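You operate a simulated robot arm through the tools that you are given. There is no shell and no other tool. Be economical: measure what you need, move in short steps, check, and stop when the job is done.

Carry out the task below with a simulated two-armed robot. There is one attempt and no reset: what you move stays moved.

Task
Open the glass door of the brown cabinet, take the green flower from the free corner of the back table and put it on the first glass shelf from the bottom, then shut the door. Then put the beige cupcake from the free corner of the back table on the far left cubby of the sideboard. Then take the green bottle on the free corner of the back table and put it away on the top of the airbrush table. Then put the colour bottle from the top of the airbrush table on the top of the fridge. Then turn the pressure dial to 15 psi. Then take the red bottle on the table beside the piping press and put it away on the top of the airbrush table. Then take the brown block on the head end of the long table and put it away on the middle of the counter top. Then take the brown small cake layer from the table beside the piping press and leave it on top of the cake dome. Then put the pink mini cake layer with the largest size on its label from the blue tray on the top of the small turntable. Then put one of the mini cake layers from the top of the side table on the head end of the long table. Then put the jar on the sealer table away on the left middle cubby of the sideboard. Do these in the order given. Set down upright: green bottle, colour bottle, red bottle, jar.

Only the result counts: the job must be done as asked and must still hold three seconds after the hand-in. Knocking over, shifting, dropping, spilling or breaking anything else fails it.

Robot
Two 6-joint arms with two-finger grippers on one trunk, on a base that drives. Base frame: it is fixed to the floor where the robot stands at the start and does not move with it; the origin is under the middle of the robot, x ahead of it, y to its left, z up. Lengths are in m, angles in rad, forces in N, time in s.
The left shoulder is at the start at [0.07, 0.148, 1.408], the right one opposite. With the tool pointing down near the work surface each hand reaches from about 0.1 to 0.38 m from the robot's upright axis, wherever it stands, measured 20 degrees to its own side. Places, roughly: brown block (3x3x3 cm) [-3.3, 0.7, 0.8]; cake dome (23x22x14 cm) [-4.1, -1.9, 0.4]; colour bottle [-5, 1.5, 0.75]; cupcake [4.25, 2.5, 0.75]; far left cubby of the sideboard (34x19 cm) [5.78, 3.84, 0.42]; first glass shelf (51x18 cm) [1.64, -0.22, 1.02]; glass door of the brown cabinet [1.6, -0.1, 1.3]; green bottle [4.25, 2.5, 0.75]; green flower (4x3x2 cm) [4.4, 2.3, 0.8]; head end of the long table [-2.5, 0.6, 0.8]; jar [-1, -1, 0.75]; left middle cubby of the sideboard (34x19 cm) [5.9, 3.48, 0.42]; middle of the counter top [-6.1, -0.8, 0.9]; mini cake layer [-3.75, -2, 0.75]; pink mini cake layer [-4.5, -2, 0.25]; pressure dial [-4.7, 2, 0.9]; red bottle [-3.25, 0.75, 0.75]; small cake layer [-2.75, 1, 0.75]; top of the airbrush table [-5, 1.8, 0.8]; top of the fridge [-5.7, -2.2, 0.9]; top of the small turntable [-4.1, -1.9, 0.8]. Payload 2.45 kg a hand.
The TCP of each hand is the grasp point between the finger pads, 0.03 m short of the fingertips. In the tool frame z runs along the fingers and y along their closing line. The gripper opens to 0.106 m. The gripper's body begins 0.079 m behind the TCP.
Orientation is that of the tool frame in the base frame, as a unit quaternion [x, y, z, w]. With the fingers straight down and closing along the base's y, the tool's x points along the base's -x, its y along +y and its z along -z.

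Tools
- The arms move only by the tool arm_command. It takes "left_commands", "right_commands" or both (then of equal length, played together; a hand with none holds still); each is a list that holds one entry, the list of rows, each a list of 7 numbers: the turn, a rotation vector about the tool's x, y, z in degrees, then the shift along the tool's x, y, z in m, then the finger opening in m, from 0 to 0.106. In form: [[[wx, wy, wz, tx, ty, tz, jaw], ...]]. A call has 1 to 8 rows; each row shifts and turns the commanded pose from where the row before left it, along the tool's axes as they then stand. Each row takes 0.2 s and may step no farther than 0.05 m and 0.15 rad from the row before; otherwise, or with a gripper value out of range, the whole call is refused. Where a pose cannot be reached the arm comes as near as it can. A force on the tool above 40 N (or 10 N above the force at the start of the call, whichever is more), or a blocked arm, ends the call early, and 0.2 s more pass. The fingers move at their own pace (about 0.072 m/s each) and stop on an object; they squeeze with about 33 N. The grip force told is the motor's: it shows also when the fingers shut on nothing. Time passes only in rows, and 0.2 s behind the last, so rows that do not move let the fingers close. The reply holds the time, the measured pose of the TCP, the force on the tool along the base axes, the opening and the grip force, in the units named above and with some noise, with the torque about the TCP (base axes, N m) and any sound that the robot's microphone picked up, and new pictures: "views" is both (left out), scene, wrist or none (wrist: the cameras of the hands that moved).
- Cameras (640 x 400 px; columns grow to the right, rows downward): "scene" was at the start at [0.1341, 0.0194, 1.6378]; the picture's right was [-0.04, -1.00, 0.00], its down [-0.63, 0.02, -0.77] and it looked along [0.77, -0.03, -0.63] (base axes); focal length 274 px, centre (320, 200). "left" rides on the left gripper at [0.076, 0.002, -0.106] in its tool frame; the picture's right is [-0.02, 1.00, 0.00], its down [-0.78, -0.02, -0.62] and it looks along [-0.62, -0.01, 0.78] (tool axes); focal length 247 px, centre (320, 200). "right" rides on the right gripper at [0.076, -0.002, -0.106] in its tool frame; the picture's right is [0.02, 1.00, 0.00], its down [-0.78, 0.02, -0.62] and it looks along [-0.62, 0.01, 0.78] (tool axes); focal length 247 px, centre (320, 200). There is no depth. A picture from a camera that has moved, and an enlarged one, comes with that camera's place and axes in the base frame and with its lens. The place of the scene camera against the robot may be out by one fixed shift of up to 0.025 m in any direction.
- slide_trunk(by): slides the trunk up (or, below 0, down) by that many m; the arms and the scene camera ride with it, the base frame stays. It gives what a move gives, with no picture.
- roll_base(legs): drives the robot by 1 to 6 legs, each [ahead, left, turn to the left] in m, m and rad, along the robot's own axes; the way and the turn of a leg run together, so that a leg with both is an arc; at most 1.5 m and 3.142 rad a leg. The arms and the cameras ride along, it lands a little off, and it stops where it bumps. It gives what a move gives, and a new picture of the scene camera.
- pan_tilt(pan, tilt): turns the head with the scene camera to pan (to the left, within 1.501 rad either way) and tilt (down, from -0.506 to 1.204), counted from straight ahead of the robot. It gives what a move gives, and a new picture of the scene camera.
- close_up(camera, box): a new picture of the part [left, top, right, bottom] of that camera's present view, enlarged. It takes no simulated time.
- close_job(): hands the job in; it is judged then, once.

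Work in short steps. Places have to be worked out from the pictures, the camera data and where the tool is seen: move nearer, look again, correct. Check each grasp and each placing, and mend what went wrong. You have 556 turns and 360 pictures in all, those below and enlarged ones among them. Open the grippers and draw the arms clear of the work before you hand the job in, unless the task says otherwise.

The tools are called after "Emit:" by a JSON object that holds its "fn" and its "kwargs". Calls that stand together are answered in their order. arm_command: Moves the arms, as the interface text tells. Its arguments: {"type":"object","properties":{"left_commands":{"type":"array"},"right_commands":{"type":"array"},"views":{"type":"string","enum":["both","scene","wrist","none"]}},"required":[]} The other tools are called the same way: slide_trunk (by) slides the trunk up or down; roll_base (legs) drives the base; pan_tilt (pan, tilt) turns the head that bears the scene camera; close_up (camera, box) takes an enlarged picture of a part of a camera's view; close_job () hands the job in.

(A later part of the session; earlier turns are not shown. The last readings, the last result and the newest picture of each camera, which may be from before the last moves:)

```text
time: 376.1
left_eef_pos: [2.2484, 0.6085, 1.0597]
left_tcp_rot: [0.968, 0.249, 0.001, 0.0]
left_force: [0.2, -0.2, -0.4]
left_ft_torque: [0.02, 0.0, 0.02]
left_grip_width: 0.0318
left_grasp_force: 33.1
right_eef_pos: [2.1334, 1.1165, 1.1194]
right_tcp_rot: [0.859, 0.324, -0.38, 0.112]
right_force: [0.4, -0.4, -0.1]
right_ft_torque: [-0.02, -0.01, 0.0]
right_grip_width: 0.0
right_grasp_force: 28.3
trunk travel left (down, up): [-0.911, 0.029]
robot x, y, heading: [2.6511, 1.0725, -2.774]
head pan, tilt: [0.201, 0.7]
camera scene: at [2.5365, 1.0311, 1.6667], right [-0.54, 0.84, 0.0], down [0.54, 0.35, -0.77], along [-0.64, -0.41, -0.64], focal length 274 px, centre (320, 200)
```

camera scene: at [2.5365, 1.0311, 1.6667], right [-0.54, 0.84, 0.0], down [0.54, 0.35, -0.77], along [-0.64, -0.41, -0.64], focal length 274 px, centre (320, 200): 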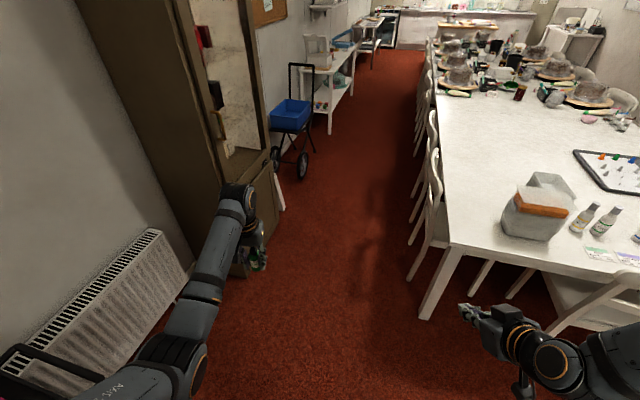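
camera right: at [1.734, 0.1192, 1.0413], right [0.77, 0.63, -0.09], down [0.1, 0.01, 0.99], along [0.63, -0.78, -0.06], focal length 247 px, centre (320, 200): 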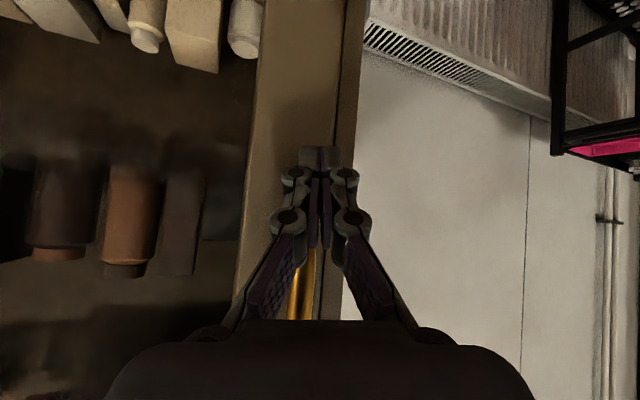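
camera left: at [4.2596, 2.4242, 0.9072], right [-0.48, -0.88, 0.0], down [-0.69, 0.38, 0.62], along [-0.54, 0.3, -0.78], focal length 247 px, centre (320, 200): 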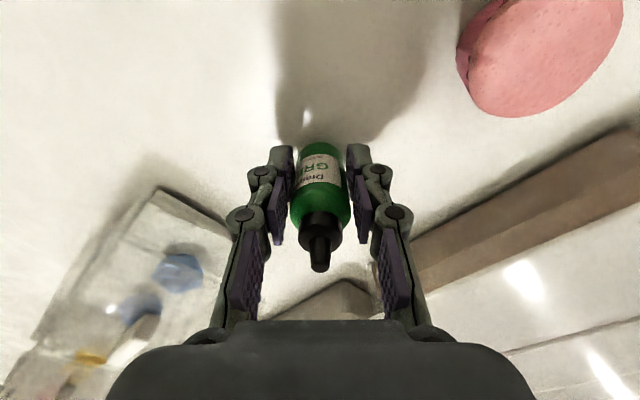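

Continue down the corridor along the known clear line back to the start area.

Emit:
{"fn": "roll_base", "kwargs": {"legs": [[0.779, 0.075, 0], [0.564, 0.018, 0], [0.782, 0, 0], [0.743, -0.019, 0]]}}

Emit:
{"fn": "pan_tilt", "kwargs": {"pan": -0.1, "tilt": 0.35}}

```text
time: 390.6
left_eef_pos: [-0.3845, -0.5296, 1.0602]
left_tcp_rot: [0.966, 0.257, 0.0, -0.001]
left_force: [-0.5, -0.7, -1.4]
left_ft_torque: [-0.01, 0.01, -0.01]
left_grip_width: 0.0317
left_grasp_force: 33.1
right_eef_pos: [-0.5068, -0.0216, 1.1196]
right_tcp_rot: [0.857, 0.33, -0.379, 0.115]
right_force: [0.0, 0.0, 0.3]
right_ft_torque: [0.02, 0.02, 0.03]
right_grip_width: 0.0
right_grasp_force: 28.4
trunk travel left (down, up): [-0.911, 0.029]
robot x, y, heading: [0.0161, -0.0585, -2.753]
head pan, tilt: [0.201, 0.7]
camera scene: at [-0.1016, -0.1009, 1.6667], right [-0.56, 0.83, 0.0], down [0.54, 0.36, -0.77], along [-0.64, -0.43, -0.64], focal length 274 px, centre (320, 200)
```

scene: 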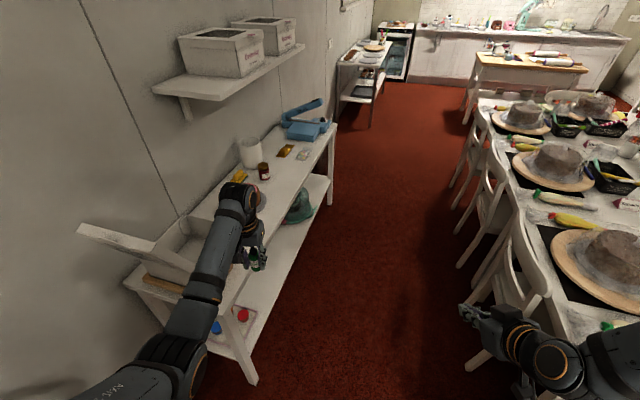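

```text
time: 391.4
left_eef_pos: [-0.3855, -0.5292, 1.0591]
left_tcp_rot: [0.966, 0.257, 0.001, 0.0]
left_force: [1.1, 0.9, -0.4]
left_ft_torque: [-0.03, -0.03, -0.01]
left_grip_width: 0.0318
left_grasp_force: 33.1
right_eef_pos: [-0.5084, -0.0229, 1.1193]
right_tcp_rot: [0.857, 0.33, -0.38, 0.114]
right_force: [0.5, 0.2, 1.3]
right_ft_torque: [0.0, 0.0, 0.0]
right_grip_width: 0.0
right_grasp_force: 28.5
trunk travel left (down, up): [-0.911, 0.029]
robot x, y, heading: [0.0131, -0.0588, -2.753]
head pan, tilt: [-0.099, 0.351]
camera scene: at [-0.1221, -0.0811, 1.6979], right [-0.29, 0.96, 0.0], down [0.33, 0.1, -0.94], along [-0.9, -0.27, -0.34], focal length 274 px, centre (320, 200)
```

scene: 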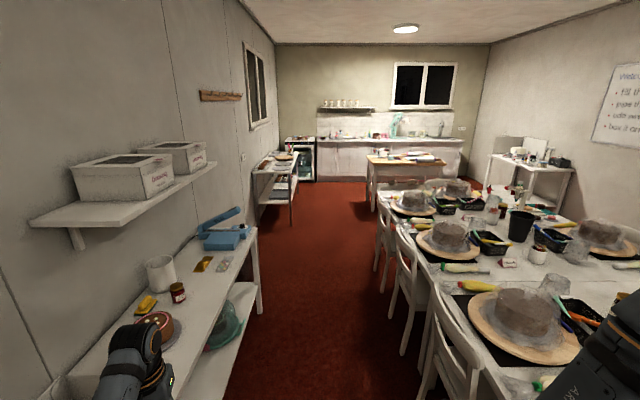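

Clear view of the front room. I continue down the corridor, around the head of the long table, and turn toward the airbrush table.

Emit:
{"fn": "roll_base", "kwargs": {"legs": [[1.383, -0.089, 0], [1.225, -0.177, 0], [0.924, -0.62, 0], [0, 0, -1.5]]}}

```text
time: 413.1
left_eef_pos: [-4.0975, -0.209, 1.06]
left_tcp_rot: [0.889, -0.459, 0.001, 0.001]
left_force: [-0.3, -0.3, -1.0]
left_ft_torque: [0.0, -0.02, 0.0]
left_grip_width: 0.0311
left_grasp_force: 32.7
right_eef_pos: [-3.6041, -0.0382, 1.1188]
right_tcp_rot: [0.857, -0.331, -0.357, -0.169]
right_force: [0.8, 0.6, -0.8]
right_ft_torque: [0.02, -0.01, 0.03]
right_grip_width: 0.0
right_grasp_force: 28.4
trunk travel left (down, up): [-0.911, 0.029]
robot x, y, heading: [-3.5887, -0.5625, 2.058]
head pan, tilt: [-0.099, 0.351]
camera scene: at [-3.6493, -0.4093, 1.698], right [0.93, 0.38, 0.0], down [0.13, -0.32, -0.94], along [-0.35, 0.87, -0.34], focal length 274 px, centre (320, 200)
```

scene: 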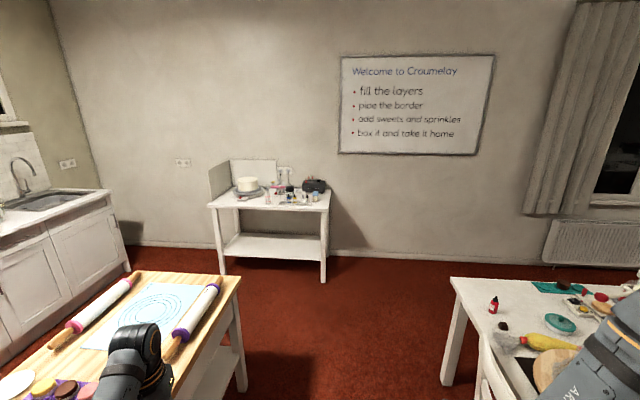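

I see the airbrush table ahead (front edge from (-5.51,1.46) to (-4.47,1.71)). I drive around the island to stand in front of it.

Emit:
{"fn": "roll_base", "kwargs": {"legs": [[1.038, -0.198, 0], [0.582, 0.031, 0], [0, 0, -0.25], [0.22, 0.456, 0]]}}

Emit:
{"fn": "pan_tilt", "kwargs": {"pan": 0.0, "tilt": 0.7}}

```text
time: 424.9
left_eef_pos: [-5.0793, 1.5448, 1.0605]
left_tcp_rot: [0.82, -0.573, 0.0, 0.001]
left_force: [0.0, 0.1, -0.7]
left_ft_torque: [0.0, 0.0, 0.01]
left_grip_width: 0.0312
left_grasp_force: 33.2
right_eef_pos: [-4.5591, 1.5809, 1.1185]
right_tcp_rot: [0.805, -0.441, -0.333, -0.215]
right_force: [0.1, 0.2, 0.1]
right_ft_torque: [-0.01, 0.02, 0.01]
right_grip_width: 0.0
right_grasp_force: 28.6
trunk travel left (down, up): [-0.911, 0.029]
robot x, y, heading: [-4.6796, 1.0694, 1.793]
head pan, tilt: [-0.099, 0.351]
camera scene: at [-4.704, 1.2349, 1.6981], right [0.99, 0.12, 0.0], down [0.04, -0.34, -0.94], along [-0.11, 0.93, -0.34], focal length 274 px, centre (320, 200)
```

scene: 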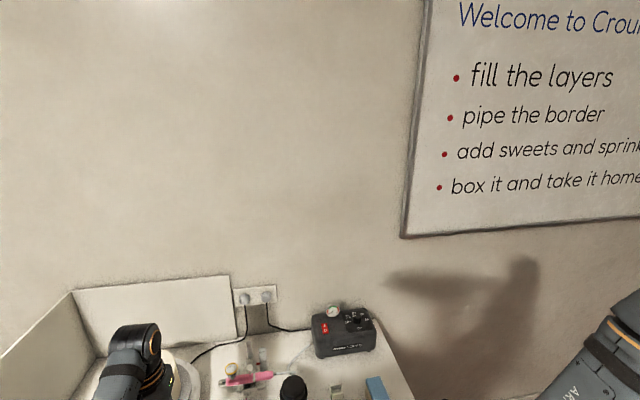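

```text
time: 425.7
left_eef_pos: [-5.0815, 1.5463, 1.0594]
left_tcp_rot: [0.82, -0.572, 0.001, 0.0]
left_force: [0.4, 0.1, -1.4]
left_ft_torque: [0.01, -0.01, 0.02]
left_grip_width: 0.0311
left_grasp_force: 33.0
right_eef_pos: [-4.5603, 1.5803, 1.1187]
right_tcp_rot: [0.805, -0.442, -0.331, -0.216]
right_force: [-0.4, 0.3, 0.1]
right_ft_torque: [-0.02, -0.02, -0.04]
right_grip_width: 0.0
right_grasp_force: 28.9
trunk travel left (down, up): [-0.911, 0.029]
robot x, y, heading: [-4.6796, 1.0686, 1.791]
head pan, tilt: [0.0, 0.7]
camera scene: at [-4.7142, 1.226, 1.6666], right [0.98, 0.22, 0.0], down [0.14, -0.63, -0.77], along [-0.17, 0.75, -0.64], focal length 274 px, centre (320, 200)
```

scene: 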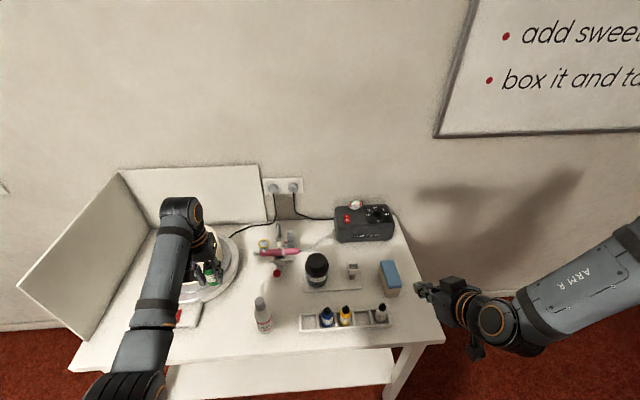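

I zoom to identify the colour bottle and the dial.

Emit:
{"fn": "close_up", "kwargs": {"camera": "scene", "box": [160, 190, 440, 365]}}

```text
2.29 times, centred on (300, 278) of scene
camera zoom: at [-4.7142, 1.226, 1.6666], right [0.98, 0.22, 0.0], down [0.14, -0.63, -0.77], along [-0.17, 0.75, -0.64], focal length 626 px, centre (366, 23)
```

zoom: 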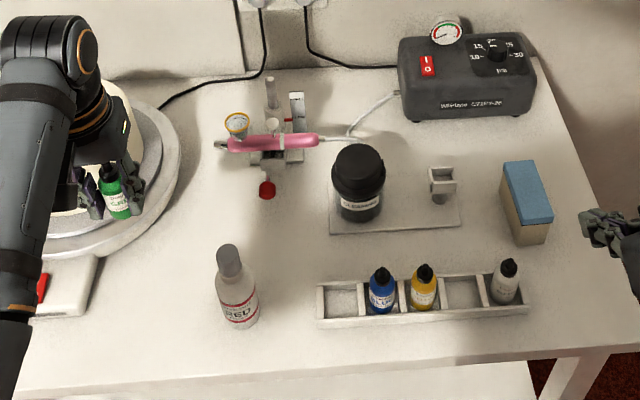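

The white bottle labelled RED is the colour bottle at ≈(-5.0,1.594). I place the green bottle left of it at about (-5.12,1.64): drive ahead 0.1 and lower.

Emit:
{"fn": "roll_base", "kwargs": {"legs": [[0.1, 0.01, 0]]}}

Emit:
{"fn": "slide_trunk", "kwargs": {"by": -0.2}}

Emit:
{"fn": "arm_command", "kwargs": {"left_commands": [[[0, 0, 0, 0, 0, 0.0, 0]]], "views": "wrist"}}

```text
time: 426.9
left_eef_pos: [-5.1091, 1.6374, 1.0624]
left_tcp_rot: [0.82, -0.573, -0.002, -0.002]
left_force: [0.3, -0.9, -0.2]
left_ft_torque: [0.02, 0.01, -0.02]
left_grip_width: 0.0309
left_grasp_force: 33.6
right_eef_pos: [-4.5899, 1.6718, 1.1203]
right_tcp_rot: [0.804, -0.442, -0.333, -0.217]
right_force: [0.7, -0.5, 0.0]
right_ft_torque: [0.03, 0.0, -0.03]
right_grip_width: 0.0
right_grasp_force: 28.9
trunk travel left (down, up): [-0.911, 0.029]
robot x, y, heading: [-4.7148, 1.1665, 1.791]
head pan, tilt: [0.0, 0.7]
camera scene: at [-4.7428, 1.315, 1.6672], right [0.98, 0.22, 0.0], down [0.14, -0.63, -0.77], along [-0.17, 0.75, -0.64], focal length 274 px, centre (320, 200)
```

scene: 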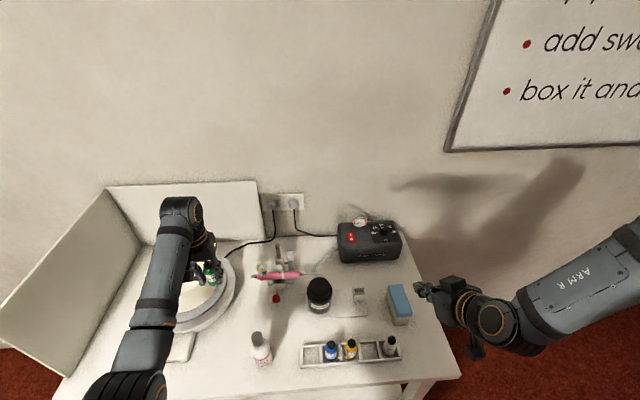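

```text
time: 428.7
left_eef_pos: [-5.1098, 1.6471, 0.8858]
left_tcp_rot: [0.819, -0.574, -0.007, -0.008]
left_force: [9.8, -3.0, 17.5]
left_ft_torque: [-0.1, 0.19, 0.11]
left_grip_width: 0.0305
left_grasp_force: 32.9
right_eef_pos: [-4.5892, 1.6731, 0.9359]
right_tcp_rot: [0.805, -0.442, -0.333, -0.215]
right_force: [0.3, 0.1, 0.7]
right_ft_torque: [-0.04, -0.04, 0.0]
right_grip_width: 0.0
right_grasp_force: 28.1
trunk travel left (down, up): [-0.728, 0.212]
robot x, y, heading: [-4.7144, 1.1664, 1.79]
head pan, tilt: [0.0, 0.7]
stopped: the force on the tool passed its limit at 46 N (the readings are from after the stop); the commanded pose is now the measured one
```

```text
time: 429.1
left_eef_pos: [-5.1108, 1.6443, 0.8871]
left_tcp_rot: [0.82, -0.573, -0.009, -0.006]
left_force: [6.2, -0.4, 16.1]
left_ft_torque: [-0.04, 0.24, 0.0]
left_grip_width: 0.0306
left_grasp_force: 32.9
right_eef_pos: [-4.5888, 1.6742, 0.9365]
right_tcp_rot: [0.805, -0.442, -0.333, -0.216]
right_force: [-0.2, 0.3, -1.0]
right_ft_torque: [-0.02, 0.02, -0.02]
right_grip_width: 0.0
right_grasp_force: 28.4
trunk travel left (down, up): [-0.728, 0.212]
robot x, y, heading: [-4.7153, 1.1653, 1.791]
head pan, tilt: [0.0, 0.7]
camera left: at [-5.0852, 1.5692, 0.9916], right [-0.95, -0.32, 0.0], down [-0.25, 0.73, 0.64], along [-0.21, 0.6, -0.77], focal length 247 px, centre (320, 200)
```

left: 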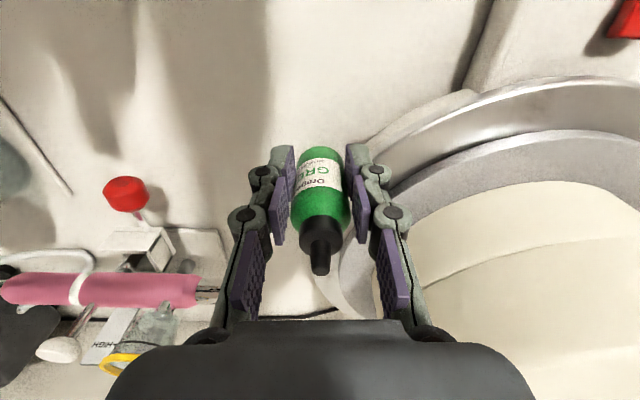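

The bottle touched the turntable's rim — lift off at once.

Emit:
{"fn": "arm_command", "kwargs": {"left_commands": [[[0, 0, 0, 0, 0, -0.03, 0], [0, 0, 0, 0, 0, -0.04, 0]]], "views": "both"}}

```text
time: 429.7
left_eef_pos: [-5.1182, 1.6574, 0.9315]
left_tcp_rot: [0.82, -0.572, -0.006, -0.005]
left_force: [-0.7, -0.5, -1.3]
left_ft_torque: [0.01, -0.01, 0.02]
left_grip_width: 0.0305
left_grasp_force: 33.0
left hand out of reach, approached as far as the arm can: row 2
right_eef_pos: [-4.5917, 1.676, 0.9361]
right_tcp_rot: [0.804, -0.443, -0.332, -0.217]
right_force: [0.8, -0.3, 0.1]
right_ft_torque: [0.01, -0.02, 0.0]
right_grip_width: 0.0
right_grasp_force: 28.9
trunk travel left (down, up): [-0.728, 0.212]
robot x, y, heading: [-4.7144, 1.1652, 1.791]
head pan, tilt: [0.0, 0.7]
camera scene: at [-4.7447, 1.321, 1.4838], right [0.98, 0.22, 0.0], down [0.14, -0.63, -0.76], along [-0.17, 0.75, -0.64], focal length 274 px, centre (320, 200)
camera left: at [-5.0944, 1.5825, 1.037], right [-0.95, -0.32, 0.0], down [-0.25, 0.73, 0.63], along [-0.21, 0.6, -0.77], focal length 247 px, centre (320, 200)
```

scene: 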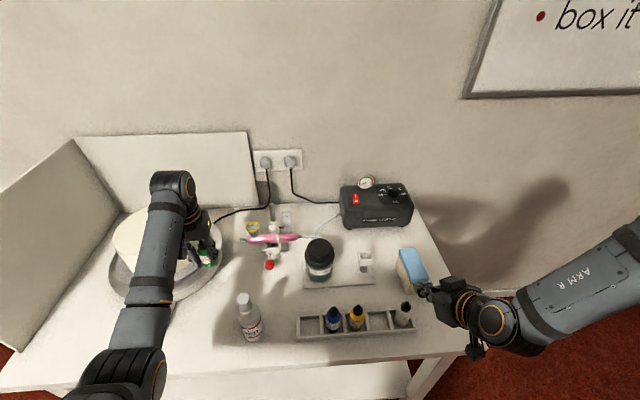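
left: 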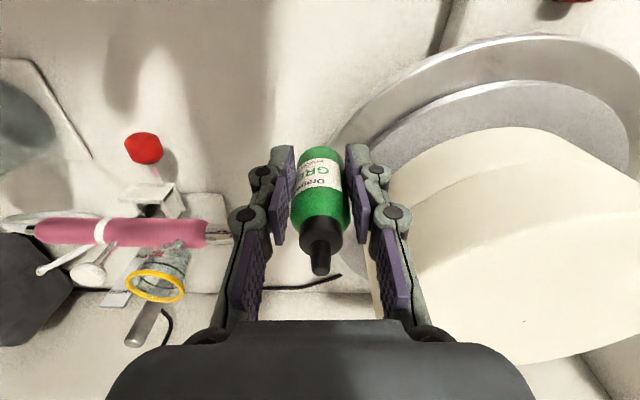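

I choose a clearer spot at (-4.985,1.71) (between colour bottle and airbrush stand). Shift the base right 0.14.

Emit:
{"fn": "roll_base", "kwargs": {"legs": [[0.023, -0.141, 0]]}}

Emit:
{"fn": "arm_command", "kwargs": {"left_commands": [[[0, 0, 0, 0, 0, 0.02, 0]]], "views": "wrist"}}

```text
time: 431.0
left_eef_pos: [-4.9903, 1.7085, 0.9308]
left_tcp_rot: [0.82, -0.572, -0.007, -0.006]
left_force: [-0.5, -0.3, -0.7]
left_ft_torque: [-0.01, -0.04, -0.02]
left_grip_width: 0.0305
left_grasp_force: 32.2
right_eef_pos: [-4.4619, 1.7277, 0.9369]
right_tcp_rot: [0.805, -0.442, -0.331, -0.216]
right_force: [0.0, -1.9, 0.3]
right_ft_torque: [-0.04, -0.06, -0.02]
right_grip_width: 0.0
right_grasp_force: 28.9
trunk travel left (down, up): [-0.728, 0.212]
robot x, y, heading: [-4.5827, 1.2187, 1.788]
head pan, tilt: [0.0, 0.7]
camera scene: at [-4.616, 1.3726, 1.484], right [0.98, 0.22, 0.0], down [0.14, -0.63, -0.76], along [-0.17, 0.75, -0.64], focal length 274 px, centre (320, 200)
```

scene: 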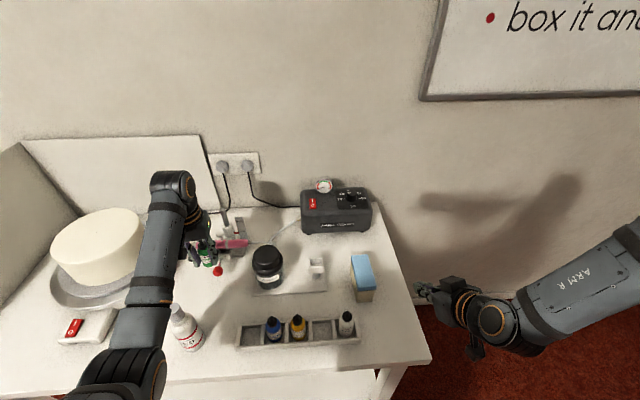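

```text
time: 431.4
left_eef_pos: [-4.9905, 1.7092, 0.9095]
left_tcp_rot: [0.82, -0.573, -0.005, -0.004]
left_force: [-0.8, 0.1, -0.3]
left_ft_torque: [-0.03, 0.02, 0.0]
left_grip_width: 0.0303
left_grasp_force: 33.7
right_eef_pos: [-4.4615, 1.7274, 0.9362]
right_tcp_rot: [0.806, -0.442, -0.331, -0.217]
right_force: [0.3, 0.1, 0.4]
right_ft_torque: [-0.01, 0.01, -0.01]
right_grip_width: 0.0
right_grasp_force: 28.7
trunk travel left (down, up): [-0.728, 0.212]
robot x, y, heading: [-4.5831, 1.2175, 1.786]
head pan, tilt: [0.0, 0.7]
camera left: at [-4.9655, 1.6349, 1.0158], right [-0.95, -0.32, 0.0], down [-0.25, 0.73, 0.63], along [-0.2, 0.6, -0.77], focal length 247 px, centre (320, 200)
```

left: 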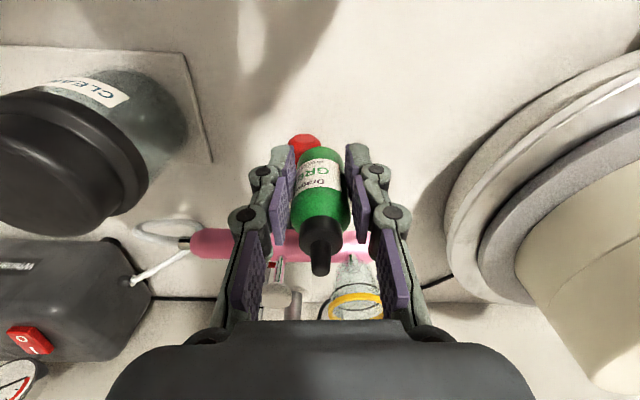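

Landing spot is free; pull back 1.5 cm from the red airbrush part and lower.

Emit:
{"fn": "arm_command", "kwargs": {"left_commands": [[[0, 0, 0, 0.015, 0, 0.02, 0], [0, 0, 0, 0, 0, 0.03, 0], [0, 0, 0, 0, 0, 0.03, 0], [0, 0, 0, 0, 0, 0.015, 0], [0, 0, 0, 0, 0, 0.006, 0], [0, 0, 0, 0, 0, 0.004, 0]]], "views": "none"}}

```text
time: 432.5
left_eef_pos: [-4.9858, 1.6998, 0.8282]
left_tcp_rot: [0.82, -0.572, -0.018, -0.011]
left_force: [7.7, -21.0, 37.4]
left_ft_torque: [-0.9, -0.41, -0.05]
left_grip_width: 0.0
left_grasp_force: 29.0
right_eef_pos: [-4.4583, 1.7233, 0.9396]
right_tcp_rot: [0.805, -0.441, -0.333, -0.216]
right_force: [-0.2, 0.7, 0.0]
right_ft_torque: [-0.01, -0.01, 0.01]
right_grip_width: 0.0
right_grasp_force: 28.6
trunk travel left (down, up): [-0.728, 0.212]
robot x, y, heading: [-4.5852, 1.2191, 1.791]
head pan, tilt: [0.0, 0.7]
stopped in row 5 (left hand): the force on the tool passed its limit at 49 N (the readings are from after the stop); the commanded pose is now the measured one
```

The bottle slipped from the fingers at contact. Look at once.

Emit:
{"fn": "arm_command", "kwargs": {"left_commands": [[[0, 0, 0, 0, 0, -0.03, 0.0], [0, 0, 0, 0, 0, -0.04, 0.0]]], "views": "both"}}

```text
time: 433.1
left_eef_pos: [-4.9867, 1.6977, 0.8933]
left_tcp_rot: [0.82, -0.572, -0.017, -0.009]
left_force: [-0.1, -0.3, 0.3]
left_ft_torque: [0.01, 0.02, -0.03]
left_grip_width: 0.0
left_grasp_force: 28.6
right_eef_pos: [-4.4592, 1.7257, 0.9374]
right_tcp_rot: [0.805, -0.442, -0.333, -0.216]
right_force: [-0.2, -0.6, -0.4]
right_ft_torque: [0.0, 0.02, 0.01]
right_grip_width: 0.0
right_grasp_force: 28.6
trunk travel left (down, up): [-0.728, 0.212]
robot x, y, heading: [-4.5838, 1.2188, 1.79]
head pan, tilt: [0.0, 0.7]
camera scene: at [-4.6123, 1.3705, 1.4841], right [0.98, 0.22, 0.0], down [0.14, -0.63, -0.77], along [-0.17, 0.75, -0.64], focal length 274 px, centre (320, 200)
camera left: at [-4.9601, 1.6209, 0.9971], right [-0.95, -0.32, 0.0], down [-0.24, 0.72, 0.65], along [-0.21, 0.61, -0.76], focal length 247 px, centre (320, 200)
```

scene: 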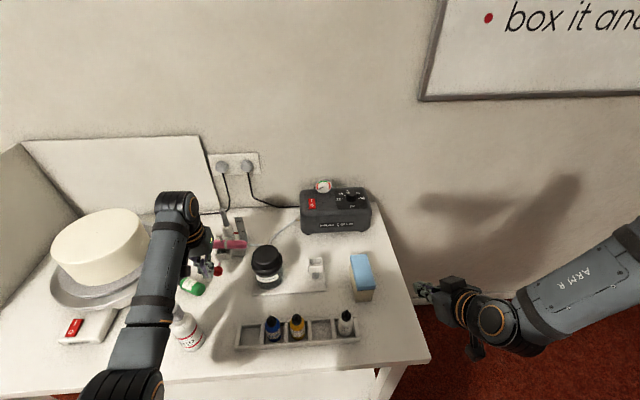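
left: 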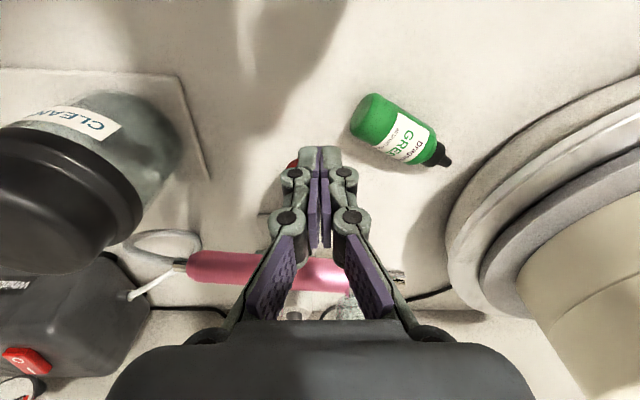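

The bottle lies on the table, undamaged, cap toward −x (bottom ≈(-5.037,1.696), cap ≈(-5.136,1.709)). To re-erect it I grasp it with the hand heading −x, then pitch the hand forward 90°. First raise and yaw the left hand left ~62°.

Emit:
{"fn": "arm_command", "kwargs": {"left_commands": [[[1.9, 0, 0, 0, 0, -0.03, 0.07], [0, 0, -8, 0, 0, 0, 0.07], [0, 0, -8, 0, 0, 0, 0.07], [0, 0, -8, 0, 0, 0, 0.07], [0, 0, -8, 0, 0, 0, 0.07], [0, 0, -8, 0, 0, 0, 0.07], [0, 0, -8, 0, 0, 0, 0.07], [0, 0, -8, 0, 0, 0, 0.07]]], "views": "none"}}

```text
time: 434.9
left_eef_pos: [-4.9867, 1.6979, 0.9208]
left_tcp_rot: [0.993, -0.119, 0.006, -0.023]
left_force: [0.3, -0.8, -0.2]
left_ft_torque: [-0.01, -0.06, -0.03]
left_grip_width: 0.0699
left_grasp_force: 0.1
right_eef_pos: [-4.4611, 1.7278, 0.9355]
right_tcp_rot: [0.806, -0.442, -0.331, -0.215]
right_force: [-0.8, -0.3, 0.3]
right_ft_torque: [-0.02, -0.02, -0.01]
right_grip_width: 0.0
right_grasp_force: 28.5
trunk travel left (down, up): [-0.728, 0.212]
robot x, y, heading: [-4.5863, 1.2197, 1.789]
head pan, tilt: [0.0, 0.7]
```

Emit:
{"fn": "roll_base", "kwargs": {"legs": [[0.02, 0.085, 0]]}}

Emit:
{"fn": "arm_command", "kwargs": {"left_commands": [[[-2.7, -0.5, -6.1, 0, 0, 0.02, 0.07], [0, 0, 0, 0, 0, 0.02, 0.07]]], "views": "wrist"}}

```text
time: 436.0
left_eef_pos: [-5.0747, 1.6995, 0.9228]
left_tcp_rot: [0.992, -0.121, 0.004, -0.022]
left_force: [-0.1, 0.1, 0.9]
left_ft_torque: [0.03, -0.01, 0.01]
left_grip_width: 0.0701
left_grasp_force: 0.0
right_eef_pos: [-4.549, 1.7278, 0.9359]
right_tcp_rot: [0.805, -0.442, -0.332, -0.216]
right_force: [0.0, 0.4, 0.0]
right_ft_torque: [-0.03, -0.01, 0.0]
right_grip_width: 0.0002
right_grasp_force: 28.4
trunk travel left (down, up): [-0.728, 0.212]
robot x, y, heading: [-4.671, 1.2197, 1.79]
head pan, tilt: [0.0, 0.7]
camera scene: at [-4.702, 1.3737, 1.484], right [0.98, 0.22, 0.0], down [0.14, -0.63, -0.76], along [-0.17, 0.75, -0.64], focal length 274 px, centre (320, 200)
```

scene: 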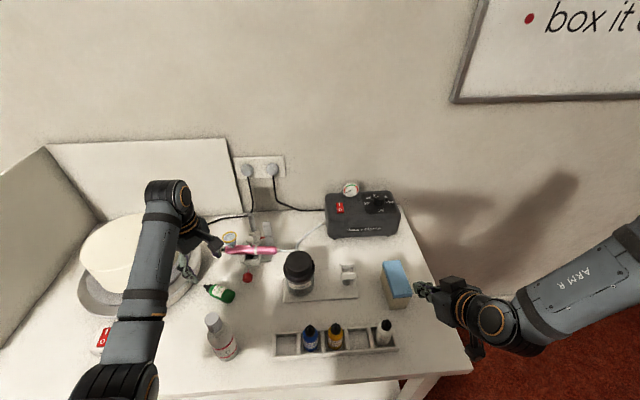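

```text
time: 436.6
left_eef_pos: [-5.0757, 1.7001, 0.8813]
left_tcp_rot: [0.998, -0.068, -0.001, 0.0]
left_force: [0.0, 0.1, -0.3]
left_ft_torque: [0.03, -0.06, 0.0]
left_grip_width: 0.0699
left_grasp_force: 0.1
right_eef_pos: [-4.5488, 1.7288, 0.9359]
right_tcp_rot: [0.805, -0.443, -0.331, -0.216]
right_force: [-0.5, 0.3, -1.0]
right_ft_torque: [0.02, -0.01, -0.02]
right_grip_width: 0.0
right_grasp_force: 28.5
trunk travel left (down, up): [-0.728, 0.212]
robot x, y, heading: [-4.6719, 1.2172, 1.789]
head pan, tilt: [0.0, 0.7]
camera left: at [-4.9999, 1.6879, 0.9872], right [-0.16, -0.99, 0.0], down [-0.77, 0.12, 0.62], along [-0.61, 0.1, -0.78], focal length 247 px, centre (320, 200)
```

left: 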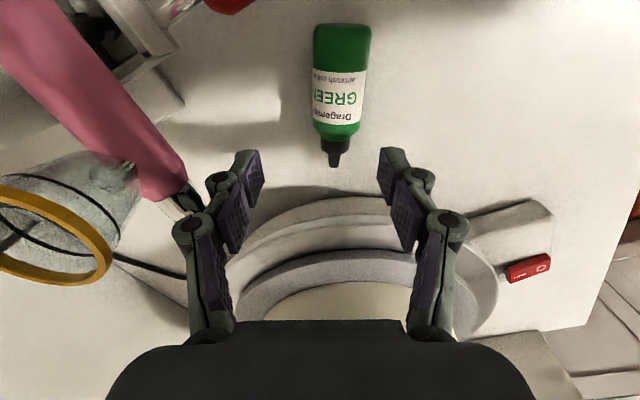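

Bottle axis is aligned with the hand. I center over its body, tilt back 10°, descend and grip.

Emit:
{"fn": "arm_command", "kwargs": {"left_commands": [[[0, 5, 0, 0.0234, 0.016, 0.02, 0.06], [0, 5, 0, 0, 0, 0.025, 0.06], [0, 0, 0, 0, 0, 0.03, 0.06], [0, 0, 0, 0, 0, 0.021, 0.06], [0, 0, 0, 0, 0, 0, 0.06]]], "views": "wrist"}}

```text
time: 437.4
left_eef_pos: [-5.0514, 1.6772, 0.8305]
left_tcp_rot: [0.994, -0.067, 0.081, 0.002]
left_force: [-5.3, -21.0, 38.5]
left_ft_torque: [-2.23, 0.74, 0.0]
left_grip_width: 0.0465
left_grasp_force: 15.0
right_eef_pos: [-4.5486, 1.7229, 0.939]
right_tcp_rot: [0.804, -0.441, -0.334, -0.217]
right_force: [-0.1, 0.6, 0.6]
right_ft_torque: [0.02, -0.01, -0.01]
right_grip_width: 0.0002
right_grasp_force: 28.1
trunk travel left (down, up): [-0.728, 0.212]
robot x, y, heading: [-4.6703, 1.2211, 1.794]
head pan, tilt: [0.0, 0.7]
stopped in row 3 (left hand): the force on the tool passed its limit at 52 N (the readings are from after the stop); the commanded pose is now the measured one
camera left: at [-4.9952, 1.6666, 0.9482], right [-0.16, -0.99, -0.01], down [-0.86, 0.13, 0.49], along [-0.48, 0.09, -0.87], focal length 247 px, centre (320, 200)
```

left: 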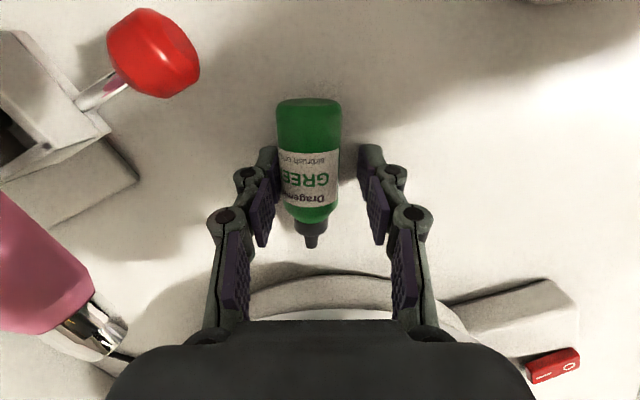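

The table top is at z≈0.80 (fingertips touched it). Raise slightly and close on the bottle.

Emit:
{"fn": "arm_command", "kwargs": {"left_commands": [[[0, 0, 0, 0, -0.005, -0.005, 0.06], [0, 0, 0, 0, 0, 0, 0.06], [0, 0, 0, 0, 0, 0, 0.0], [0, 0, 0, 0, 0, 0, 0.0], [0, 0, 0, 0, 0, 0, 0.0]]], "views": "wrist"}}

```text
time: 438.6
left_eef_pos: [-5.0515, 1.6866, 0.8327]
left_tcp_rot: [0.994, -0.069, 0.084, 0.001]
left_force: [-2.3, -3.1, 13.8]
left_ft_torque: [-0.15, -0.07, -0.05]
left_grip_width: 0.0314
left_grasp_force: 33.0
right_eef_pos: [-4.5484, 1.7262, 0.9361]
right_tcp_rot: [0.805, -0.441, -0.333, -0.215]
right_force: [0.6, 0.2, -0.1]
right_ft_torque: [0.0, 0.0, -0.03]
right_grip_width: 0.0002
right_grasp_force: 28.3
trunk travel left (down, up): [-0.728, 0.212]
robot x, y, heading: [-4.671, 1.2167, 1.791]
head pan, tilt: [0.0, 0.7]
camera left: at [-4.9951, 1.676, 0.9494], right [-0.16, -0.99, -0.01], down [-0.87, 0.13, 0.48], along [-0.47, 0.09, -0.88], focal length 247 px, centre (320, 200)
```

left: 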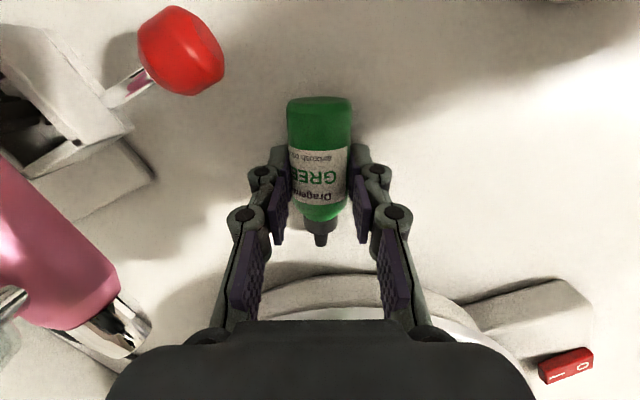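

Gripped. Lift, back away from the table, and yaw the hand back to straight ahead.

Emit:
{"fn": "arm_command", "kwargs": {"left_commands": [[[0, 0, 0, 0, 0, -0.04, 0.0], [0, 0, 0, 0, 0, -0.04, 0.0], [0, 0, 0, 0, 0, -0.04, 0.0]]], "views": "none"}}

Emit:
{"fn": "roll_base", "kwargs": {"legs": [[-0.3, -0.1, 0]]}}

Emit:
{"fn": "arm_command", "kwargs": {"left_commands": [[[0, 0, 8.4, 0, 0, 0, 0.0], [0, 0, 8.4, 0, 0, 0, 0.0], [0, 0, 8.4, 0, 0, 0, 0.0], [0, 0, 8.4, 0, 0, 0, 0.0], [0, 0, 8.4, 0, 0, 0, 0.0], [0, 0, 8.4, 0, 0, 0, 0.0], [0, 0, 8.4, 0, 0, 0, 0.0], [0, 0, 8.4, 0, 0, 0, 0.0]]], "views": "none"}}

```text
time: 439.4
left_eef_pos: [-5.0827, 1.7049, 0.923]
left_tcp_rot: [0.994, -0.068, 0.086, 0.004]
left_force: [-0.3, -0.1, -0.8]
left_ft_torque: [0.0, 0.01, -0.01]
left_grip_width: 0.0313
left_grasp_force: 33.0
left hand out of reach, approached as far as the arm can: row 3
right_eef_pos: [-4.5487, 1.7297, 0.9354]
right_tcp_rot: [0.805, -0.441, -0.332, -0.216]
right_force: [-0.5, 0.4, 0.5]
right_ft_torque: [-0.01, -0.01, -0.02]
right_grip_width: 0.0
right_grasp_force: 28.4
trunk travel left (down, up): [-0.728, 0.212]
robot x, y, heading: [-4.6709, 1.219, 1.797]
head pan, tilt: [0.0, 0.7]
```

```text
time: 441.5
left_eef_pos: [-4.9214, 1.4348, 0.9234]
left_tcp_rot: [0.994, -0.068, 0.084, 0.002]
left_force: [0.4, -0.4, -0.6]
left_ft_torque: [0.02, -0.01, 0.0]
left_grip_width: 0.031
left_grasp_force: 32.5
right_eef_pos: [-4.388, 1.461, 0.9356]
right_tcp_rot: [0.806, -0.44, -0.332, -0.214]
right_force: [-0.7, 0.2, 0.4]
right_ft_torque: [-0.02, 0.01, -0.03]
right_grip_width: 0.0
right_grasp_force: 28.1
trunk travel left (down, up): [-0.728, 0.212]
robot x, y, heading: [-4.5093, 0.952, 1.794]
head pan, tilt: [0.0, 0.7]
camera scene: at [-4.5412, 1.1058, 1.4838], right [0.98, 0.22, 0.0], down [0.14, -0.63, -0.76], along [-0.17, 0.75, -0.64], focal length 274 px, centre (320, 200)
```

scene: 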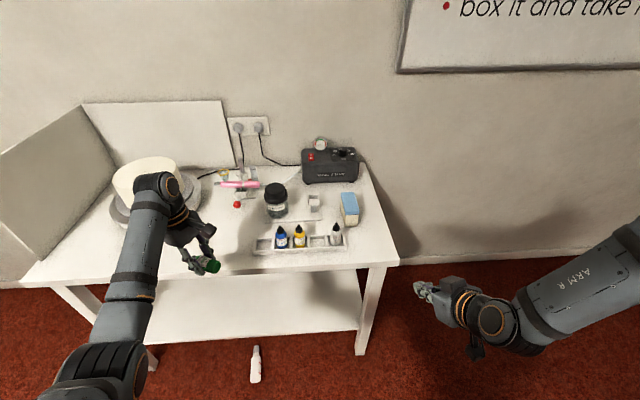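

```text
time: 443.3
left_eef_pos: [-4.9206, 1.4339, 0.922]
left_tcp_rot: [0.79, -0.607, 0.071, -0.045]
left_force: [0.1, -0.1, -0.9]
left_ft_torque: [0.0, -0.01, -0.02]
left_grip_width: 0.0314
left_grasp_force: 33.1
right_eef_pos: [-4.3881, 1.4603, 0.9359]
right_tcp_rot: [0.806, -0.441, -0.332, -0.215]
right_force: [-0.2, -1.1, 0.5]
right_ft_torque: [0.0, 0.0, 0.02]
right_grip_width: 0.0001
right_grasp_force: 28.4
trunk travel left (down, up): [-0.728, 0.212]
robot x, y, heading: [-4.5085, 0.9531, 1.791]
head pan, tilt: [0.0, 0.7]
```

The colour bottle got knocked to the floor during that retreat; I'll recover it afterwards. First re-erect the green bottle: pitch the hand forward while drawing back.

Emit:
{"fn": "arm_command", "kwargs": {"left_commands": [[[0, -8.4, 0, 0.02, 0, 0, 0.0], [0, -8.4, 0, 0.02, 0, 0, 0.0], [0, -8.4, 0, 0.02, 0, 0, 0.0], [0, -8.4, 0, 0.02, 0, 0, 0.0], [0, -8.4, 0, 0.01, 0, -0.01, 0.0], [0, -8.4, 0, 0.01, 0, -0.01, 0.0], [0, -8.4, 0, 0, 0, -0.02, 0.0], [0, -8.4, 0, 0, 0, -0.02, 0.0]]], "views": "none"}}

Emit:
{"fn": "arm_command", "kwargs": {"left_commands": [[[0, -8.4, 0, 0.0, 0, 0, 0.0], [0, -8.4, 0, 0.0, 0, 0, 0.0], [0, -4, 0, 0.0, 0, 0, 0.0]]], "views": "both"}}

```text
time: 445.1
left_eef_pos: [-4.8871, 1.3023, 0.9391]
left_tcp_rot: [0.698, -0.481, -0.377, -0.373]
left_force: [0.5, 0.1, 0.5]
left_ft_torque: [-0.02, 0.01, 0.0]
left_grip_width: 0.0313
left_grasp_force: 32.7
right_eef_pos: [-4.3877, 1.4605, 0.9359]
right_tcp_rot: [0.806, -0.441, -0.331, -0.215]
right_force: [-0.4, 0.7, -0.3]
right_ft_torque: [0.01, -0.03, -0.03]
right_grip_width: 0.0
right_grasp_force: 28.8
trunk travel left (down, up): [-0.728, 0.212]
robot x, y, heading: [-4.5094, 0.9524, 1.789]
head pan, tilt: [0.0, 0.7]
```

```text
time: 445.9
left_eef_pos: [-4.8883, 1.3018, 0.9393]
left_tcp_rot: [0.619, -0.403, -0.498, -0.453]
left_force: [0.1, 0.3, 0.3]
left_ft_torque: [0.01, -0.04, 0.04]
left_grip_width: 0.0313
left_grasp_force: 32.8
right_eef_pos: [-4.3885, 1.4606, 0.9362]
right_tcp_rot: [0.806, -0.441, -0.331, -0.216]
right_force: [0.4, -0.3, 0.8]
right_ft_torque: [-0.05, 0.0, -0.01]
right_grip_width: 0.0001
right_grasp_force: 29.0
trunk travel left (down, up): [-0.728, 0.212]
robot x, y, heading: [-4.508, 0.9527, 1.795]
head pan, tilt: [0.0, 0.7]
camera scene: at [-4.541, 1.1052, 1.4839], right [0.98, 0.22, 0.0], down [0.14, -0.63, -0.76], along [-0.17, 0.75, -0.64], focal length 274 px, centre (320, 200)
camera left: at [-4.8497, 1.1944, 0.8744], right [-0.96, -0.26, -0.14], down [0.03, -0.56, 0.83], along [-0.29, 0.79, 0.54], focal length 247 px, centre (320, 200)
```

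scene: 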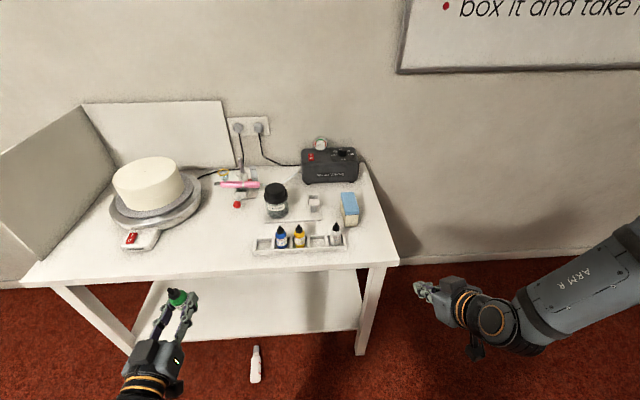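
left: 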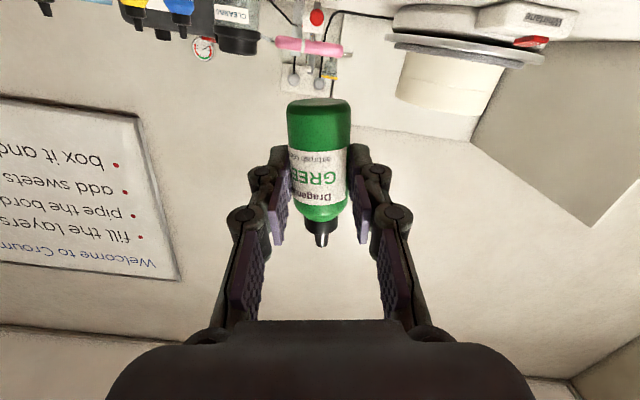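

The green bottle is upright in the hand (10° tilt to fix). Correct it and drive forward to set it near the table's front edge at ≈(-4.96,1.57).

Emit:
{"fn": "arm_command", "kwargs": {"left_commands": [[[-0.8, 2.3, 4.5, 0, 0, 0, 0.0], [-0.8, 2.3, 4.5, 0, 0, 0, 0.0], [0, 0, 0, 0, 0, 0, 0.0]]], "views": "none"}}

Emit:
{"fn": "roll_base", "kwargs": {"legs": [[0.26, 0.01, 0]]}}

Emit:
{"fn": "close_up", "kwargs": {"camera": "scene", "box": [60, 180, 380, 380]}}

```text
time: 446.7
left_eef_pos: [-4.8887, 1.3025, 0.9397]
left_tcp_rot: [0.611, -0.462, -0.513, -0.387]
left_force: [-0.1, -0.8, -0.3]
left_ft_torque: [-0.02, -0.01, -0.02]
left_grip_width: 0.0313
left_grasp_force: 33.2
right_eef_pos: [-4.3876, 1.4607, 0.9358]
right_tcp_rot: [0.806, -0.441, -0.331, -0.216]
right_force: [0.3, 0.8, 0.7]
right_ft_torque: [0.0, -0.01, 0.01]
right_grip_width: 0.0001
right_grasp_force: 28.6
trunk travel left (down, up): [-0.728, 0.212]
robot x, y, heading: [-4.5085, 0.9497, 1.792]
head pan, tilt: [0.0, 0.7]
```

```text
time: 448.5
left_eef_pos: [-4.9558, 1.5547, 0.9405]
left_tcp_rot: [0.611, -0.462, -0.513, -0.387]
left_force: [-0.1, 0.6, -0.3]
left_ft_torque: [0.0, 0.01, -0.02]
left_grip_width: 0.0313
left_grasp_force: 32.7
right_eef_pos: [-4.4554, 1.7136, 0.9351]
right_tcp_rot: [0.805, -0.441, -0.332, -0.216]
right_force: [0.5, 0.3, -0.3]
right_ft_torque: [-0.01, 0.02, 0.03]
right_grip_width: 0.0002
right_grasp_force: 28.4
trunk travel left (down, up): [-0.728, 0.212]
robot x, y, heading: [-4.579, 1.2076, 1.794]
head pan, tilt: [0.0, 0.7]
camera scene: at [-4.6084, 1.3573, 1.484], right [0.98, 0.22, 0.0], down [0.14, -0.63, -0.77], along [-0.17, 0.75, -0.64], focal length 274 px, centre (320, 200)
```

scene: 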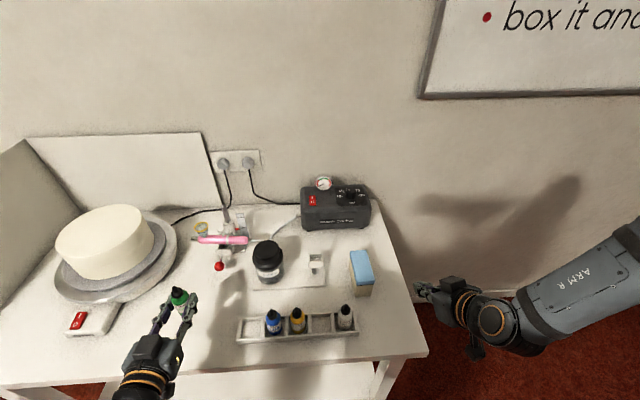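

```text
2.00 times, centred on (220, 280) of scene
camera zoom: at [-4.6084, 1.3573, 1.484], right [0.98, 0.22, 0.0], down [0.14, -0.63, -0.77], along [-0.17, 0.75, -0.64], focal length 548 px, centre (520, 40)
```

zoom: 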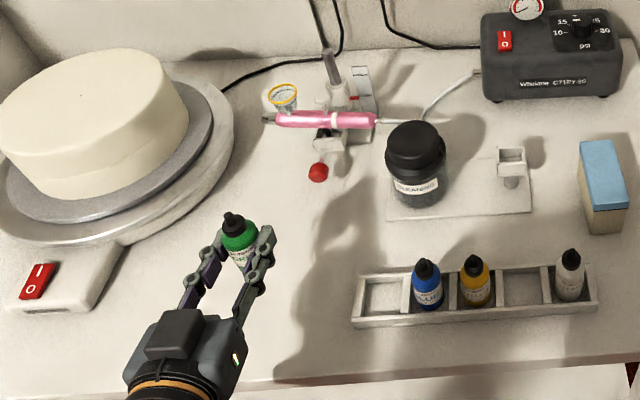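

The bottle is vertical. Lower it straight down.

Emit:
{"fn": "arm_command", "kwargs": {"left_commands": [[[0, 0, 0, 0.0295, 0, 0.0052, 0], [0, 0, 0, 0.0295, 0, 0.0052, 0], [0, 0, 0, 0.02, 0, 0.0035, 0], [0, 0, 0, 0.006, 0, 0.001, 0], [0, 0, 0, 0.004, 0, 0.0007, 0]]], "views": "none"}}

```text
time: 449.7
left_eef_pos: [-4.9555, 1.5548, 0.8486]
left_tcp_rot: [0.61, -0.464, -0.512, -0.388]
left_force: [0.2, 0.0, -0.4]
left_ft_torque: [-0.03, 0.03, -0.02]
left_grip_width: 0.031
left_grasp_force: 33.0
right_eef_pos: [-4.4562, 1.7132, 0.9366]
right_tcp_rot: [0.806, -0.441, -0.331, -0.215]
right_force: [0.3, -1.0, 0.0]
right_ft_torque: [-0.02, 0.04, -0.01]
right_grip_width: 0.0
right_grasp_force: 28.4
trunk travel left (down, up): [-0.728, 0.212]
robot x, y, heading: [-4.5744, 1.1988, 1.792]
head pan, tilt: [0.0, 0.7]
```

Emit:
{"fn": "arm_command", "kwargs": {"left_commands": [[[0, 0, 0, 0.003, 0, 0.0005, 0], [0, 0, 0, 0.003, 0, 0.0005, 0], [0, 0, 0, 0.003, 0, 0.0005, 0]]], "views": "none"}}

```text
time: 450.5
left_eef_pos: [-4.9555, 1.5547, 0.8409]
left_tcp_rot: [0.611, -0.461, -0.514, -0.388]
left_force: [-0.1, 0.4, 1.9]
left_ft_torque: [0.1, 0.0, 0.04]
left_grip_width: 0.0314
left_grasp_force: 33.2
right_eef_pos: [-4.4561, 1.7138, 0.9356]
right_tcp_rot: [0.806, -0.441, -0.332, -0.215]
right_force: [-0.2, -0.6, 0.0]
right_ft_torque: [0.01, -0.02, -0.06]
right_grip_width: 0.0
right_grasp_force: 28.3
trunk travel left (down, up): [-0.728, 0.212]
robot x, y, heading: [-4.5785, 1.2074, 1.793]
head pan, tilt: [0.0, 0.7]
```

Emit:
{"fn": "arm_command", "kwargs": {"left_commands": [[[0, 0, 0, 0.002, 0, 0.0003, 0], [0, 0, 0, 0, 0, 0, 0.036], [0, 0, 0, 0, 0, 0, 0.05], [0, 0, 0, 0, 0, 0, 0.07], [0, 0, 0, 0, 0, -0.03, 0.07], [0, 0, 0, 0, 0, -0.04, 0.07], [0, 0, 0, 0, 0, -0.04, 0.07]]], "views": "both"}}

```text
time: 452.1
left_eef_pos: [-4.9261, 1.4507, 0.8583]
left_tcp_rot: [0.611, -0.462, -0.513, -0.388]
left_force: [0.0, -1.0, -0.4]
left_ft_torque: [-0.03, 0.0, 0.04]
left_grip_width: 0.07
left_grasp_force: 0.2
right_eef_pos: [-4.455, 1.7133, 0.9357]
right_tcp_rot: [0.806, -0.44, -0.333, -0.215]
right_force: [0.3, 0.3, 0.4]
right_ft_torque: [0.02, 0.01, -0.01]
right_grip_width: 0.0
right_grasp_force: 28.9
trunk travel left (down, up): [-0.728, 0.212]
robot x, y, heading: [-4.5773, 1.2052, 1.791]
head pan, tilt: [0.0, 0.7]
camera scene: at [-4.608, 1.3571, 1.484], right [0.98, 0.22, 0.0], down [0.14, -0.63, -0.77], along [-0.17, 0.75, -0.64], focal length 274 px, centre (320, 200)
camera left: at [-4.8961, 1.3355, 0.8022], right [-0.96, -0.27, 0.02], down [0.15, -0.45, 0.88], along [-0.23, 0.85, 0.48], focal length 247 px, centre (320, 200)
```

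scene: 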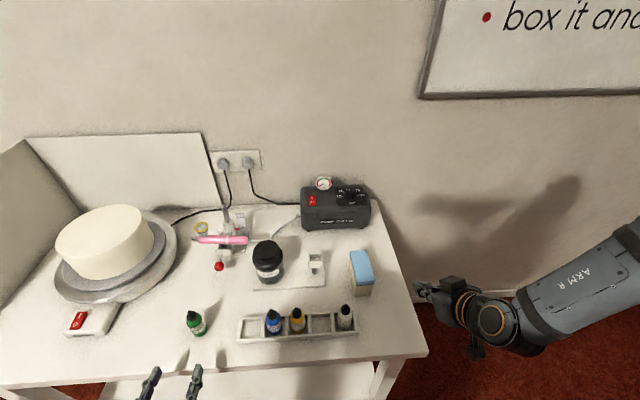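
left: 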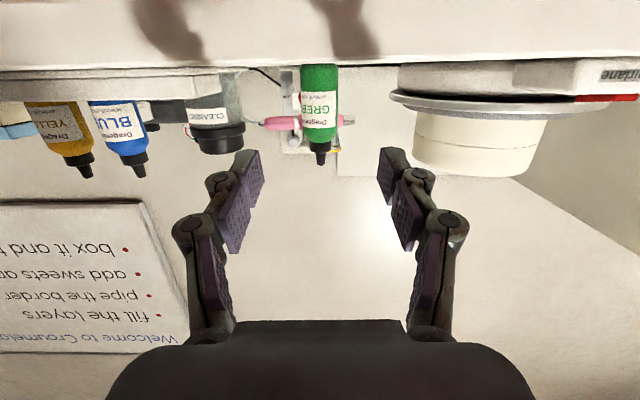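

The green bottle stands upright on the table. Now find the colour bottle on the floor: back off and look down.

Emit:
{"fn": "roll_base", "kwargs": {"legs": [[-0.3, 0.15, 0]]}}

Emit:
{"fn": "pan_tilt", "kwargs": {"pan": 0.2, "tilt": 1.0}}

```text
time: 454.3
left_eef_pos: [-5.0066, 1.1252, 0.8589]
left_tcp_rot: [0.611, -0.462, -0.513, -0.387]
left_force: [-0.3, 0.1, -1.0]
left_ft_torque: [0.04, 0.0, 0.01]
left_grip_width: 0.0699
left_grasp_force: 0.0
right_eef_pos: [-4.5357, 1.3894, 0.9347]
right_tcp_rot: [0.807, -0.44, -0.331, -0.215]
right_force: [0.8, -0.4, 0.0]
right_ft_torque: [0.03, -0.03, 0.01]
right_grip_width: 0.0
right_grasp_force: 28.6
trunk travel left (down, up): [-0.728, 0.212]
robot x, y, heading: [-4.6569, 0.8777, 1.8]
head pan, tilt: [0.0, 0.7]
camera scene: at [-4.688, 1.0329, 1.4839], right [0.97, 0.22, 0.0], down [0.14, -0.63, -0.76], along [-0.17, 0.75, -0.64], focal length 274 px, centre (320, 200)
```

scene: 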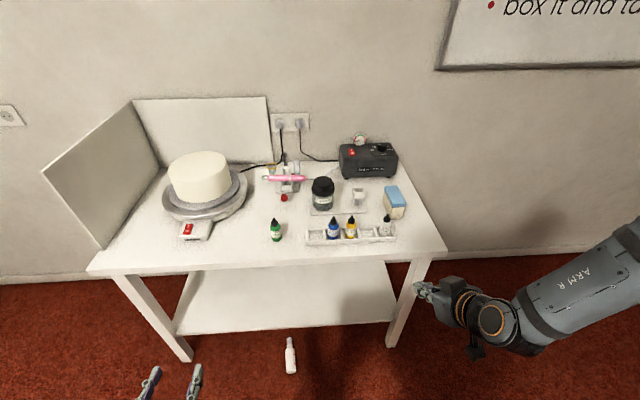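

```text
time: 455.1
left_eef_pos: [-5.0068, 1.1224, 0.8575]
left_tcp_rot: [0.611, -0.461, -0.514, -0.387]
left_force: [-0.5, -1.2, 0.3]
left_ft_torque: [0.02, 0.03, -0.04]
left_grip_width: 0.0702
left_grasp_force: 0.1
right_eef_pos: [-4.5356, 1.3883, 0.9375]
right_tcp_rot: [0.806, -0.439, -0.333, -0.215]
right_force: [1.5, 0.2, -0.2]
right_ft_torque: [0.02, -0.01, 0.06]
right_grip_width: 0.0
right_grasp_force: 28.4
trunk travel left (down, up): [-0.728, 0.212]
robot x, y, heading: [-4.6588, 0.8808, 1.797]
head pan, tilt: [0.201, 1.0]
camera scene: at [-4.6981, 1.0129, 1.4606], right [0.91, 0.41, 0.0], down [0.35, -0.77, -0.54], along [-0.22, 0.49, -0.84], focal length 274 px, centre (320, 200)
```

scene: 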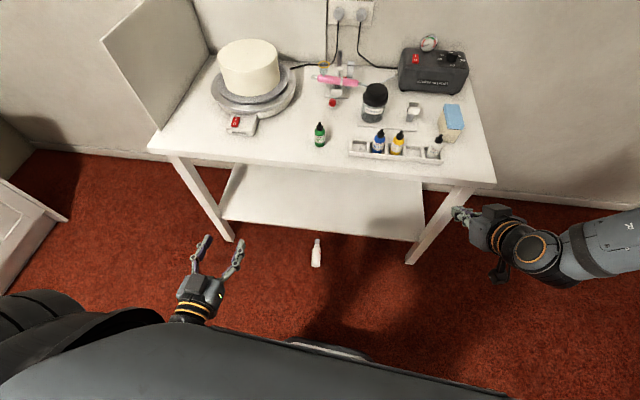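

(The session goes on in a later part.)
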